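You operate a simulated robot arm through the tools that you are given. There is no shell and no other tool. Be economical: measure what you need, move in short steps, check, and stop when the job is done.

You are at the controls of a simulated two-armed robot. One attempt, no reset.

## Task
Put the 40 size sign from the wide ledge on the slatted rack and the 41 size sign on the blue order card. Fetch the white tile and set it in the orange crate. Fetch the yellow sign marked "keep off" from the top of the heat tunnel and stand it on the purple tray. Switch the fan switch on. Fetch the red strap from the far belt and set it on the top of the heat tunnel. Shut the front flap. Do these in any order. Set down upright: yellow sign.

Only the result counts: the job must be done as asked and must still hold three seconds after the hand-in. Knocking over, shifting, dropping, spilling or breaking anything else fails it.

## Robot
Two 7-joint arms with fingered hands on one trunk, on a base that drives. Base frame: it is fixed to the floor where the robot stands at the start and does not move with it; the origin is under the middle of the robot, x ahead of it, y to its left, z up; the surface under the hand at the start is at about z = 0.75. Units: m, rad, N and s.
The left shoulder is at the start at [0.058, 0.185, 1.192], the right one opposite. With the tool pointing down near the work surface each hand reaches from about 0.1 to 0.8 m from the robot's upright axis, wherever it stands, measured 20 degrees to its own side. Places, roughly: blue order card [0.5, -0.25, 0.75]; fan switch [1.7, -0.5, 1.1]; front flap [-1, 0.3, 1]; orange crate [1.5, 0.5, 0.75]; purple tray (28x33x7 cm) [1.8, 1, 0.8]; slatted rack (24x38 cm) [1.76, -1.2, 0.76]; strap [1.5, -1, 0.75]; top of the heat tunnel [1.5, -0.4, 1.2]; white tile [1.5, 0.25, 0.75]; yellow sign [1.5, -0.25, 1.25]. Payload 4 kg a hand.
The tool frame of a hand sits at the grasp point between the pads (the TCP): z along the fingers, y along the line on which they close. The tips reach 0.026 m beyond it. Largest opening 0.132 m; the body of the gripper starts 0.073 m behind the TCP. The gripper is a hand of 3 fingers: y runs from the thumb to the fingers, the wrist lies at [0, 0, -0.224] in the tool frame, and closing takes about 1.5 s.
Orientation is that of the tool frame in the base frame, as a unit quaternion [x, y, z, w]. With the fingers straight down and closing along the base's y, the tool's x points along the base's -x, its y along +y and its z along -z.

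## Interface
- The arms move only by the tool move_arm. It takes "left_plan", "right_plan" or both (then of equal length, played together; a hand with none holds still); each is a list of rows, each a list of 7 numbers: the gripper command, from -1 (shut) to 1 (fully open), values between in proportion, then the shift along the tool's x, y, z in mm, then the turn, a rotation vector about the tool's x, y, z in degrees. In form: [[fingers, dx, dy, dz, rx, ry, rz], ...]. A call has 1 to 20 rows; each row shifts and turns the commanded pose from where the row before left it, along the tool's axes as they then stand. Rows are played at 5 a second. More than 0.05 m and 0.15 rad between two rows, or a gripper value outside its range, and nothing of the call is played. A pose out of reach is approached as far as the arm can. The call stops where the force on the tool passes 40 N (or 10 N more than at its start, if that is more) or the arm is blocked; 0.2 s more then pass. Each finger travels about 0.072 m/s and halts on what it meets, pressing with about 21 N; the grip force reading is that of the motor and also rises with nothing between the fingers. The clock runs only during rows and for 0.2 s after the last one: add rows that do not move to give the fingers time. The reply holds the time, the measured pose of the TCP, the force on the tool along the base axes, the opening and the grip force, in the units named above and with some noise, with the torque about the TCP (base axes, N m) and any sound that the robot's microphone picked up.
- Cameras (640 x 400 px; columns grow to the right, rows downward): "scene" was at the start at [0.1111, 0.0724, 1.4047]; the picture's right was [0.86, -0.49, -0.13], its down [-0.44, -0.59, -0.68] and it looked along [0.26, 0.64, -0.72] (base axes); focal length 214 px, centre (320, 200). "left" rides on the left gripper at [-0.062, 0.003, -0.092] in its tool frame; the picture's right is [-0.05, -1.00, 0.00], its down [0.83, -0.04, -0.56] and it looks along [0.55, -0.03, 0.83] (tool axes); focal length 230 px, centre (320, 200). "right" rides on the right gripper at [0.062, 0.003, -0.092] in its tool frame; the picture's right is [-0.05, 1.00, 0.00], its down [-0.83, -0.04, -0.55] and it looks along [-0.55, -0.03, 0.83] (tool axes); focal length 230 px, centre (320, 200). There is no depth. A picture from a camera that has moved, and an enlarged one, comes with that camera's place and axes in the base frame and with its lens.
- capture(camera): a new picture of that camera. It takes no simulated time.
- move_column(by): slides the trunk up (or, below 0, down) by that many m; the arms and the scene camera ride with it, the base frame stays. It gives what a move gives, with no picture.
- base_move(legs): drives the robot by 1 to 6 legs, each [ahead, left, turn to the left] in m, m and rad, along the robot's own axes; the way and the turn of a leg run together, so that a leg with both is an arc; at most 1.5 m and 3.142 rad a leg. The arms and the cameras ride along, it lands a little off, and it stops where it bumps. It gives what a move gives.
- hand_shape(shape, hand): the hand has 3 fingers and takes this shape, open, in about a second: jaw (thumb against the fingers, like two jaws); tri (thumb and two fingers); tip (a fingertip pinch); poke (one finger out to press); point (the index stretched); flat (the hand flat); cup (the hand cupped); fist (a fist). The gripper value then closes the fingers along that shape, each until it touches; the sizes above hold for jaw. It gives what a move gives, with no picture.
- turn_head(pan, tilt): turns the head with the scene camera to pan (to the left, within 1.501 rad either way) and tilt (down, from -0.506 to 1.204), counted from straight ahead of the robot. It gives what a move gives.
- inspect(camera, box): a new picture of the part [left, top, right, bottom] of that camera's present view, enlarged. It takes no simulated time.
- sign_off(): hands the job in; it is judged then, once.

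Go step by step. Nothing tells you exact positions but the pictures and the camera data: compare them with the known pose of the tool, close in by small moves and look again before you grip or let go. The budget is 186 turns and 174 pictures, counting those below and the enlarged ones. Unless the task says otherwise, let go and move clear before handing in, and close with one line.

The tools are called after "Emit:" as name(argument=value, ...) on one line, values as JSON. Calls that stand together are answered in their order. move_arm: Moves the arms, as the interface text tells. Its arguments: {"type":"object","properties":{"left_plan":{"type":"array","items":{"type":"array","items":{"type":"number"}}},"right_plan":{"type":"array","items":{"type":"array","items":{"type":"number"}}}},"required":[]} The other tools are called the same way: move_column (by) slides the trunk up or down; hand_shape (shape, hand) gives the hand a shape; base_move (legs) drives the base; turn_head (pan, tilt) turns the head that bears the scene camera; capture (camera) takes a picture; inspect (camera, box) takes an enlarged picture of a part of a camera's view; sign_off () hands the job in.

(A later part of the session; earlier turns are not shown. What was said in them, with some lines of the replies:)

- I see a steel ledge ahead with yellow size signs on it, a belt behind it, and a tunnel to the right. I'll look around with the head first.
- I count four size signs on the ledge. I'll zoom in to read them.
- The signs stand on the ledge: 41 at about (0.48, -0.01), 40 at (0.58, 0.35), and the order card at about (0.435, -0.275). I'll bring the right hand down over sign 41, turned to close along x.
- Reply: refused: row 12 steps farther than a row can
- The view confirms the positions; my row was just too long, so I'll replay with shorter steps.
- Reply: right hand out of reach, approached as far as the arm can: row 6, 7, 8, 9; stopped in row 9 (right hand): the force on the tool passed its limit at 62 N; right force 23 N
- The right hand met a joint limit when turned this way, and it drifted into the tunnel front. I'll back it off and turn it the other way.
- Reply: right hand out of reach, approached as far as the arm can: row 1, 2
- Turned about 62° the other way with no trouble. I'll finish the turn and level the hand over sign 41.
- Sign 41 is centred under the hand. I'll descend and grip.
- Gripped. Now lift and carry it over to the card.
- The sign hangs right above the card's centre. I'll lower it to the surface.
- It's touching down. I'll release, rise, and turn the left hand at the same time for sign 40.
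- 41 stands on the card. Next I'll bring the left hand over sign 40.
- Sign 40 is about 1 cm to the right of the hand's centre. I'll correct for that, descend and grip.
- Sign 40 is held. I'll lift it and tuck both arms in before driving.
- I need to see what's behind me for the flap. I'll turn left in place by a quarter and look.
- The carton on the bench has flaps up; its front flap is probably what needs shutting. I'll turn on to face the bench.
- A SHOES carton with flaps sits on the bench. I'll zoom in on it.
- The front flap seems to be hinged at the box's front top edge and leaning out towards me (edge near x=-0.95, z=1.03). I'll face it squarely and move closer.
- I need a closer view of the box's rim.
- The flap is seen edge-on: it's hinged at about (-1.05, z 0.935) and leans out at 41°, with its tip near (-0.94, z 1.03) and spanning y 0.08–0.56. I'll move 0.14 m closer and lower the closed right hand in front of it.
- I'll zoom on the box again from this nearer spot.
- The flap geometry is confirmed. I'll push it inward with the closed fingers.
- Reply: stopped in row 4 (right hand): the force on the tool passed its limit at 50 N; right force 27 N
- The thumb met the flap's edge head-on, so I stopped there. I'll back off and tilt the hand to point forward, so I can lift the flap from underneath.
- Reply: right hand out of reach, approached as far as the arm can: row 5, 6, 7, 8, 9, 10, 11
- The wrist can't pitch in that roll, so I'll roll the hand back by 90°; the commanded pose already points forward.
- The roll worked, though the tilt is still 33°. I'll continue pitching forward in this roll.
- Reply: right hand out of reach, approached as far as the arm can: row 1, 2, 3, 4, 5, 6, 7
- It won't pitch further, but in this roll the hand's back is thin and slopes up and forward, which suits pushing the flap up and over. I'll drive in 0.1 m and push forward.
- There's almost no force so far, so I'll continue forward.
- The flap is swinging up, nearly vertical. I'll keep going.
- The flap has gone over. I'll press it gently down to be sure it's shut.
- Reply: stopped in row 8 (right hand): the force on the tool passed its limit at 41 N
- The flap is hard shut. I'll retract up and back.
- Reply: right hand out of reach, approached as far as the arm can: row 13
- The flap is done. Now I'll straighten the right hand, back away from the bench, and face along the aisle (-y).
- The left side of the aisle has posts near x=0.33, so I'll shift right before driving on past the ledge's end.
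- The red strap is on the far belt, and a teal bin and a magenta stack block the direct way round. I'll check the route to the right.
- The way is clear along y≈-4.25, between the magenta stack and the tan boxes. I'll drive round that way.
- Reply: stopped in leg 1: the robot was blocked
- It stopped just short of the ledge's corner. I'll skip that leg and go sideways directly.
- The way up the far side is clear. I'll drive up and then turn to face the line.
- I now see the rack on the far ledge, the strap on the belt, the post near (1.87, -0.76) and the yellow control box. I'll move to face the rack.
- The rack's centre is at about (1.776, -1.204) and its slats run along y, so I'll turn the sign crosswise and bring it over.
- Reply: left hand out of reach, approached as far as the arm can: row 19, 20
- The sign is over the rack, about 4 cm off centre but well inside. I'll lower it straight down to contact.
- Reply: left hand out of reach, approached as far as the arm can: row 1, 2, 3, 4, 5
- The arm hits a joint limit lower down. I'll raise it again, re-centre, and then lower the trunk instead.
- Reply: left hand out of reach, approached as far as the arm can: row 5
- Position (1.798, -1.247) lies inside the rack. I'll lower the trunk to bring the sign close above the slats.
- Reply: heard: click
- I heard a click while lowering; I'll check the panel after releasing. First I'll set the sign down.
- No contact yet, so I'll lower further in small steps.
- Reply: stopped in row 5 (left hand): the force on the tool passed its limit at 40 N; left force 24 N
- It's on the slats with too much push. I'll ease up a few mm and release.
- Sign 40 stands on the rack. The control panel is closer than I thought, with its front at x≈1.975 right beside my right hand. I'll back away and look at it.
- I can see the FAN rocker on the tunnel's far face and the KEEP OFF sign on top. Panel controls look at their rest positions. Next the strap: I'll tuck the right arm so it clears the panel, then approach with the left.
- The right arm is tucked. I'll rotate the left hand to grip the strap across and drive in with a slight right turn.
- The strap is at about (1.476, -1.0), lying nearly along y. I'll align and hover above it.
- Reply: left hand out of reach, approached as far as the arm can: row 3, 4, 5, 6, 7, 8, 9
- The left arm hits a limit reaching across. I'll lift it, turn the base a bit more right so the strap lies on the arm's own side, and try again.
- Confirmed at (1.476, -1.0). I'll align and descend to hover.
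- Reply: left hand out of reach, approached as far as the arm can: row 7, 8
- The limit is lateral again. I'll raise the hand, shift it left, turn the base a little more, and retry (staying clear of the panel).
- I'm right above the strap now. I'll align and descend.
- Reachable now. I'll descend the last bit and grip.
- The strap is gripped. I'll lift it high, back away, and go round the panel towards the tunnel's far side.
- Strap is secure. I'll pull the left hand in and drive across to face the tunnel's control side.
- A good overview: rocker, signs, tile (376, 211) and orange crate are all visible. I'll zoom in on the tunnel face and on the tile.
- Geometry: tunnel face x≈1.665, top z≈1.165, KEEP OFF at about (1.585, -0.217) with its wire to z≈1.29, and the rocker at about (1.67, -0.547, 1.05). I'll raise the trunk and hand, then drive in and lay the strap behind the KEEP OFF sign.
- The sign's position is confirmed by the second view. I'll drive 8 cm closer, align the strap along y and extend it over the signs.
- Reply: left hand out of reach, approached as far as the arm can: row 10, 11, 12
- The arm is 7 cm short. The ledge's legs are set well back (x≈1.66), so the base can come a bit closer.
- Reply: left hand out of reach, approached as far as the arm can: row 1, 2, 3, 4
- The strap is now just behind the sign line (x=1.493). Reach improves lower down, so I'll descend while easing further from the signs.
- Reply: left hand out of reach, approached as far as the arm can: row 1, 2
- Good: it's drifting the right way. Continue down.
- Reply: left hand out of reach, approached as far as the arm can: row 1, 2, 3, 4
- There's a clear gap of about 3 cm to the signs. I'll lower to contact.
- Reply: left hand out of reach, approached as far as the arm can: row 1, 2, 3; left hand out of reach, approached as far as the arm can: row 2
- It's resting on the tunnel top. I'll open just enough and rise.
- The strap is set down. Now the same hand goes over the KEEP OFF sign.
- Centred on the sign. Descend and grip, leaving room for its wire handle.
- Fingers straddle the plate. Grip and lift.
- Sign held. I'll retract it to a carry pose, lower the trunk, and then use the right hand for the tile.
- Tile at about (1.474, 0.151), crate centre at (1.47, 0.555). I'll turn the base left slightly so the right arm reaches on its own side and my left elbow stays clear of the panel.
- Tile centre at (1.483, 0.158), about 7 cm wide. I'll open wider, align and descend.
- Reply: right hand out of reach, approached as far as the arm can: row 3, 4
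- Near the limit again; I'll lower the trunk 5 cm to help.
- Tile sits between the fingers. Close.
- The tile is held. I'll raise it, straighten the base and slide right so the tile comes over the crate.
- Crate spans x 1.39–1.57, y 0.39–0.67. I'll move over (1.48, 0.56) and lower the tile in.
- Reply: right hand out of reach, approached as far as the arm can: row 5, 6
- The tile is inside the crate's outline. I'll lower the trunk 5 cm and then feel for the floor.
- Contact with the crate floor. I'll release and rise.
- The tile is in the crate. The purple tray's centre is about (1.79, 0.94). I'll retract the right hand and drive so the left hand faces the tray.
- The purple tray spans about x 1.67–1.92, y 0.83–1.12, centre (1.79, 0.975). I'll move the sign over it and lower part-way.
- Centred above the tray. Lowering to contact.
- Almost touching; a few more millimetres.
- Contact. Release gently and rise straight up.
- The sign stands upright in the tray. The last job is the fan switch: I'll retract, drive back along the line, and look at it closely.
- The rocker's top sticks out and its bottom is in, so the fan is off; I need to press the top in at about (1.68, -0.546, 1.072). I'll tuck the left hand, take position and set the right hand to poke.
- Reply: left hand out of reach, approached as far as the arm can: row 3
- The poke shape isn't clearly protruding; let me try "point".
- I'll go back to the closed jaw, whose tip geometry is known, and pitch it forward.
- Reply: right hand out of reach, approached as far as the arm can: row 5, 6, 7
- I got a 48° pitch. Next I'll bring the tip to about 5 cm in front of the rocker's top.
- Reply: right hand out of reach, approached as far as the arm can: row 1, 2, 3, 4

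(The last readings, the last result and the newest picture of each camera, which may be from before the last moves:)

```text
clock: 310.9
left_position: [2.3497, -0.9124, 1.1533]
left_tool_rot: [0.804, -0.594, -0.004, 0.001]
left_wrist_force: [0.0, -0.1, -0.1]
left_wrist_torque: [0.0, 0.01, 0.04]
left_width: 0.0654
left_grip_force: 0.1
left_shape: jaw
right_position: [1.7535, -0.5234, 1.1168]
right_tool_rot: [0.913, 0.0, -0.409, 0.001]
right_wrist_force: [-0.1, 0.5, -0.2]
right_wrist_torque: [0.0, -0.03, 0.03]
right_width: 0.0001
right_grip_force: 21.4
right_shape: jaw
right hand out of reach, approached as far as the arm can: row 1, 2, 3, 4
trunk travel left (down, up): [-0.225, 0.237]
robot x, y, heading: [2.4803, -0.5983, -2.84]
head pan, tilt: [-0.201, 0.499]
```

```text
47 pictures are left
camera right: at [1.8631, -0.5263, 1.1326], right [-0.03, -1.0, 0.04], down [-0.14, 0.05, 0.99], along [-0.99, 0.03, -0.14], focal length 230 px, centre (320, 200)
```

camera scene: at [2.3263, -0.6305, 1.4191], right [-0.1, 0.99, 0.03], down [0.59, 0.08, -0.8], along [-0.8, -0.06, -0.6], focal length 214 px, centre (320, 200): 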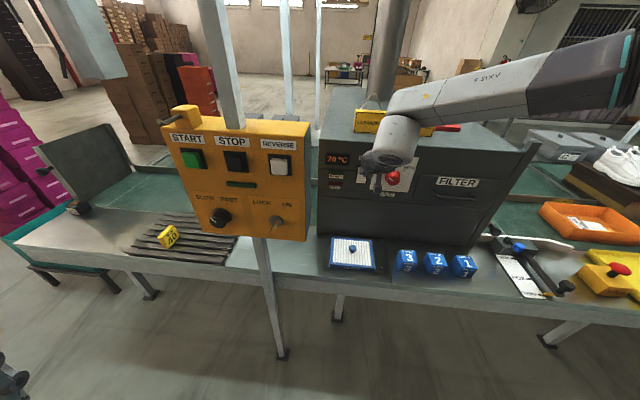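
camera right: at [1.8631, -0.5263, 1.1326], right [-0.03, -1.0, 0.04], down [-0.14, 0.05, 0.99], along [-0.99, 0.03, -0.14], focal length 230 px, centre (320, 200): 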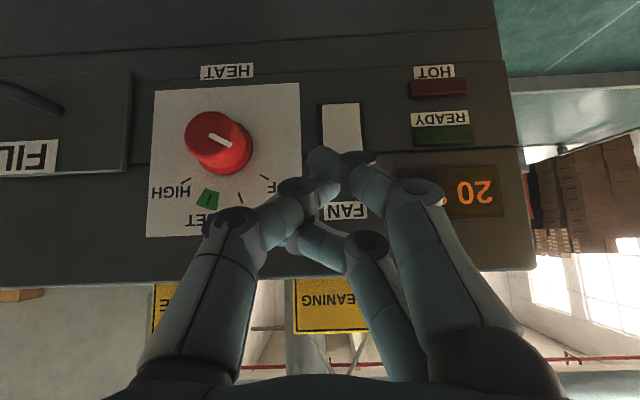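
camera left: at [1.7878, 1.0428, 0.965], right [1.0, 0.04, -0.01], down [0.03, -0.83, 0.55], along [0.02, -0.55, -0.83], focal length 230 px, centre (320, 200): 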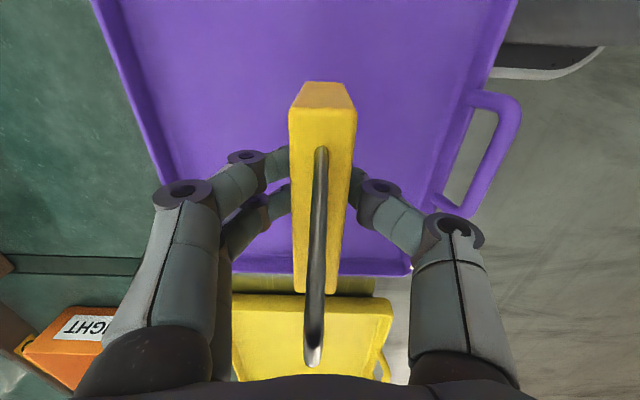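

The rocker is clearly visible behind the fingertips. I'll align (2 cm left, 3 cm down) and check.

Emit:
move_arm(right_plan=[[-1, 11, 11, 10, 0, 0, 0], [-1, 11, 11, 10, 0, 0, 0], [-1, 0, 0, 0, 0, 0, 0]])

Emit:
capture(camera="right")

Emit:
inspect(camera="scene", box=[310, 130, 450, 220])

```text
clock: 311.7
left_position: [2.3492, -0.9124, 1.1539]
left_tool_rot: [0.804, -0.595, -0.003, 0.0]
left_wrist_force: [0.2, 0.5, 1.0]
left_wrist_torque: [-0.02, 0.01, 0.0]
left_width: 0.0656
left_grip_force: 0.0
left_shape: jaw
right_position: [1.7531, -0.5452, 1.0861]
right_tool_rot: [0.914, 0.001, -0.406, 0.001]
right_wrist_force: [0.3, -0.6, 0.0]
right_wrist_torque: [-0.01, 0.01, -0.03]
right_width: 0.0
right_grip_force: 20.7
right_shape: jaw
trunk travel left (down, up): [-0.225, 0.237]
robot x, y, heading: [2.4848, -0.5981, -2.844]
head pan, tilt: [-0.201, 0.499]
```

```text
46 pictures are left
camera right: at [1.8621, -0.548, 1.1031], right [-0.03, -1.0, 0.04], down [-0.14, 0.04, 0.99], along [-0.99, 0.03, -0.14], focal length 230 px, centre (320, 200)
```

right: 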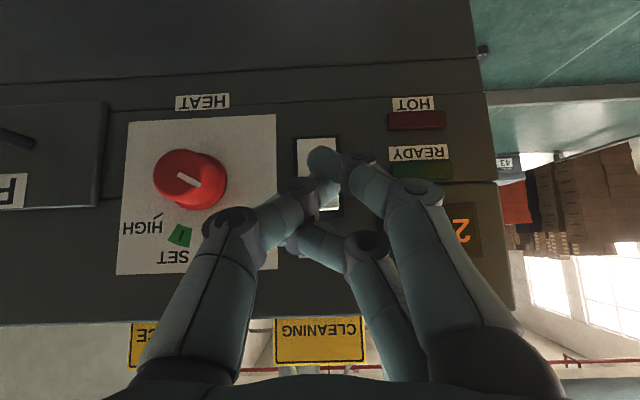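

```text
4.44 times, centred on (380, 175) of scene
camera zoom: at [2.3254, -0.6304, 1.419], right [-0.1, 0.99, 0.03], down [0.59, 0.08, -0.8], along [-0.8, -0.06, -0.6], focal length 953 px, centre (53, 311)
```

zoom: 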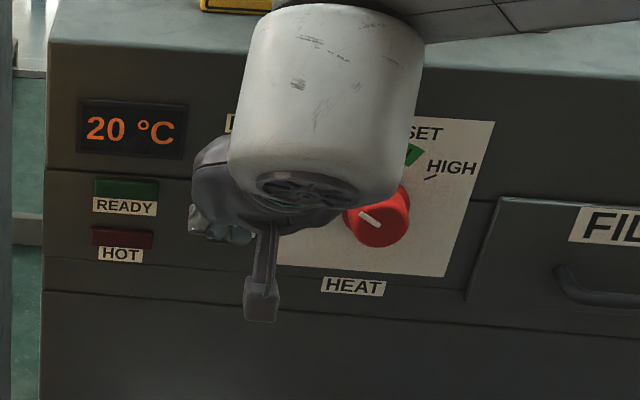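

Aligned laterally. I'll raise 1 cm to be on the upper half and push in until it clicks.

Emit:
move_arm(right_plan=[[-1, -7.4, -2, -6.7, 0, 0, 0], [-1, -6.7, 0, 7.4, 0, 0, 0], [-1, -6.7, 0, 7.4, 0, 0, 0], [-1, -6.7, 0, 7.4, 0, 0, 0], [-1, -4, 0, 4.5, 0, 0, 0], [-1, -4, 0, 4.5, 0, 0, 0], [-1, 0, 0, 0, 0, 0, 0]])

Emit:
capture(camera="right")

```text
clock: 313.3
left_position: [2.3489, -0.9126, 1.1551]
left_tool_rot: [0.804, -0.594, -0.004, 0.0]
left_wrist_force: [0.4, -0.4, 0.3]
left_wrist_torque: [-0.01, -0.01, -0.03]
left_width: 0.0654
left_grip_force: 0.1
left_shape: jaw
right_position: [1.711, -0.5434, 1.0969]
right_tool_rot: [0.913, 0.0, -0.407, 0.0]
right_wrist_force: [0.5, 0.2, -0.6]
right_wrist_torque: [0.01, 0.03, 0.0]
right_width: 0.0
right_grip_force: 21.2
right_shape: jaw
trunk travel left (down, up): [-0.225, 0.237]
robot x, y, heading: [2.4839, -0.6018, -2.839]
head pan, tilt: [-0.201, 0.499]
```

```text
44 pictures are left
camera right: at [1.8199, -0.5463, 1.1124], right [-0.03, -1.0, 0.04], down [-0.14, 0.04, 0.99], along [-0.99, 0.03, -0.14], focal length 230 px, centre (320, 200)
```

right: 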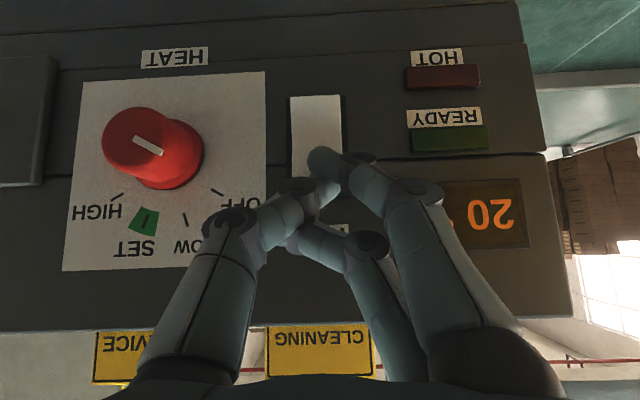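

No contact yet; tip is right in front of the rocker's upper half. Continue.

Emit:
move_arm(right_plan=[[-1, -3.3, 0, 3.7, 0, 0, 0], [-1, -3.3, 0, 3.7, 0, 0, 0], [-1, -3.3, 0, 3.7, 0, 0, 0], [-1, -3.3, 0, 3.7, 0, 0, 0], [-1, -3.3, 0, 3.7, 0, 0, 0], [-1, 0, 0, 0, 0, 0, 0]])

Emit:
capture(camera="right")

```text
clock: 314.3
left_position: [2.3531, -0.9113, 1.1545]
left_tool_rot: [0.803, -0.596, -0.005, 0.002]
left_wrist_force: [0.5, -0.4, -0.1]
left_wrist_torque: [0.01, 0.0, 0.02]
left_width: 0.0654
left_grip_force: 0.0
left_shape: jaw
right_position: [1.7024, -0.5426, 1.0982]
right_tool_rot: [0.915, -0.002, -0.404, -0.001]
right_wrist_force: [24.1, 6.9, 8.5]
right_wrist_torque: [0.03, -0.11, -0.02]
right_width: 0.0
right_grip_force: 21.0
right_shape: jaw
trunk travel left (down, up): [-0.225, 0.237]
robot x, y, heading: [2.4839, -0.5999, -2.841]
head pan, tilt: [-0.201, 0.499]
heard: click
stopped in row 4 (right hand): the force on the tool passed its limit at 43 N (the readings are from after the stop); the commanded pose is now the measured one
```

```text
43 pictures are left
camera right: at [1.8116, -0.5454, 1.1142], right [-0.04, -1.0, 0.04], down [-0.15, 0.05, 0.99], along [-0.99, 0.03, -0.15], focal length 230 px, centre (320, 200)
```

right: 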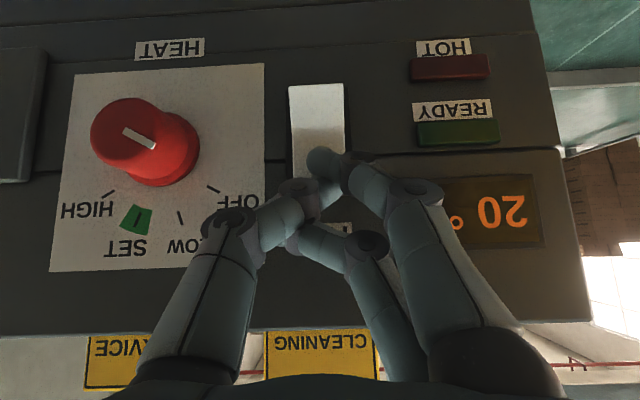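

It clicked. I'll back off and verify the rocker.

Emit:
move_arm(right_plan=[[-1, 6.7, 0, -7.4, 0, 0, 0], [-1, 13.4, 0, -14.8, 0, 0, 0], [-1, 20, 0, -22, 0, 0, 0], [-1, 20, -10, -22, 0, 0, 0], [-1, 20, -20, -22, 0, 0, 0], [-1, 20, -20, -22, 0, 0, 0], [-1, 20, -20, -22, 0, 0, 0], [-1, 20, -20, -22, 0, 0, 0], [-1, 20, -20, -22, 0, 0, 0], [-1, 0, 0, 0, 0, 0, 0]])

Emit:
inspect(camera="scene", box=[315, 140, 415, 205])

Emit:
inspect(camera="scene", box=[155, 100, 315, 245])

```text
clock: 316.5
left_position: [2.3484, -0.914, 1.1534]
left_tool_rot: [0.804, -0.595, -0.004, 0.002]
left_wrist_force: [0.3, 0.0, -0.7]
left_wrist_torque: [-0.01, -0.03, 0.0]
left_width: 0.0653
left_grip_force: 0.2
left_shape: jaw
right_position: [1.9338, -0.4332, 1.0943]
right_tool_rot: [0.915, 0.0, -0.403, -0.001]
right_wrist_force: [0.5, 1.0, -0.6]
right_wrist_torque: [-0.02, -0.01, 0.01]
right_width: 0.0
right_grip_force: 21.0
right_shape: jaw
trunk travel left (down, up): [-0.225, 0.237]
robot x, y, heading: [2.4848, -0.6003, -2.849]
head pan, tilt: [-0.201, 0.499]
```

```text
6.15 times, centred on (365, 172) of scene
camera zoom: at [2.3251, -0.6314, 1.4188], right [-0.1, 0.99, 0.03], down [0.59, 0.08, -0.8], along [-0.8, -0.06, -0.6], focal length 1320 px, centre (43, 369)
```

zoom: 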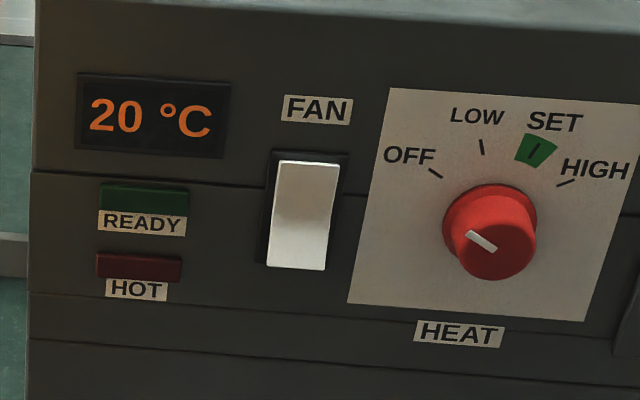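

```text
2.76 times, centred on (235, 172) of scene
camera zoom: at [2.3251, -0.6314, 1.4188], right [-0.1, 0.99, 0.03], down [0.59, 0.08, -0.8], along [-0.8, -0.06, -0.6], focal length 592 px, centre (554, 276)
```

zoom: 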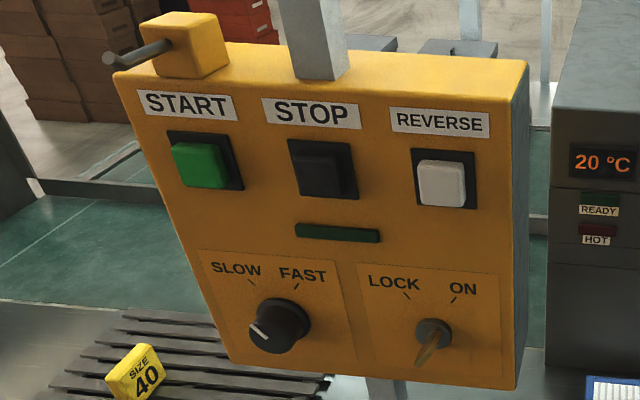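

The fan rocker is now pressed in at the top: on. I'll double-check the panel's key and knob closely, because of the earlier click.

Emit:
inspect(camera="scene", box=[205, 185, 300, 245])

```text
6.67 times, centred on (252, 215) of scene
camera zoom: at [2.3251, -0.6314, 1.4188], right [-0.1, 0.99, 0.03], down [0.59, 0.08, -0.8], along [-0.8, -0.06, -0.6], focal length 1430 px, centre (770, 100)
```

zoom: 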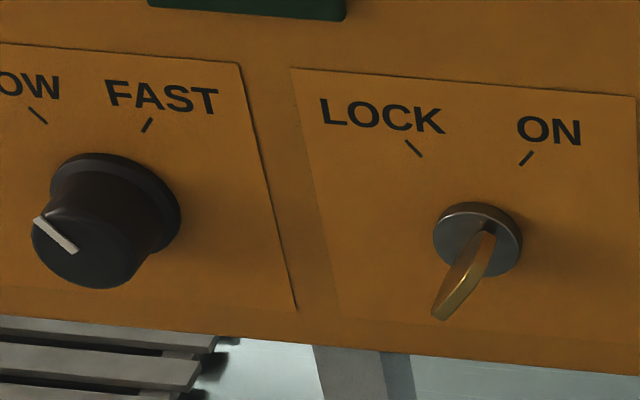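

Everything I can see from here is in place: 40 on the rack, the strap on the tunnel top, and the fan rocker on. The 41 sign, tile, yellow sign and flap were each confirmed when set. My hands are clear, so I'm handing in.

Emit:
sign_off()

```text
The job is handed in.
```

All the tasks are done and handed in. One thing I couldn't explain: I heard a click while lowering the trunk beside the control panel. I may have brushed a button there, and I have no earlier picture of the panel to compare with.
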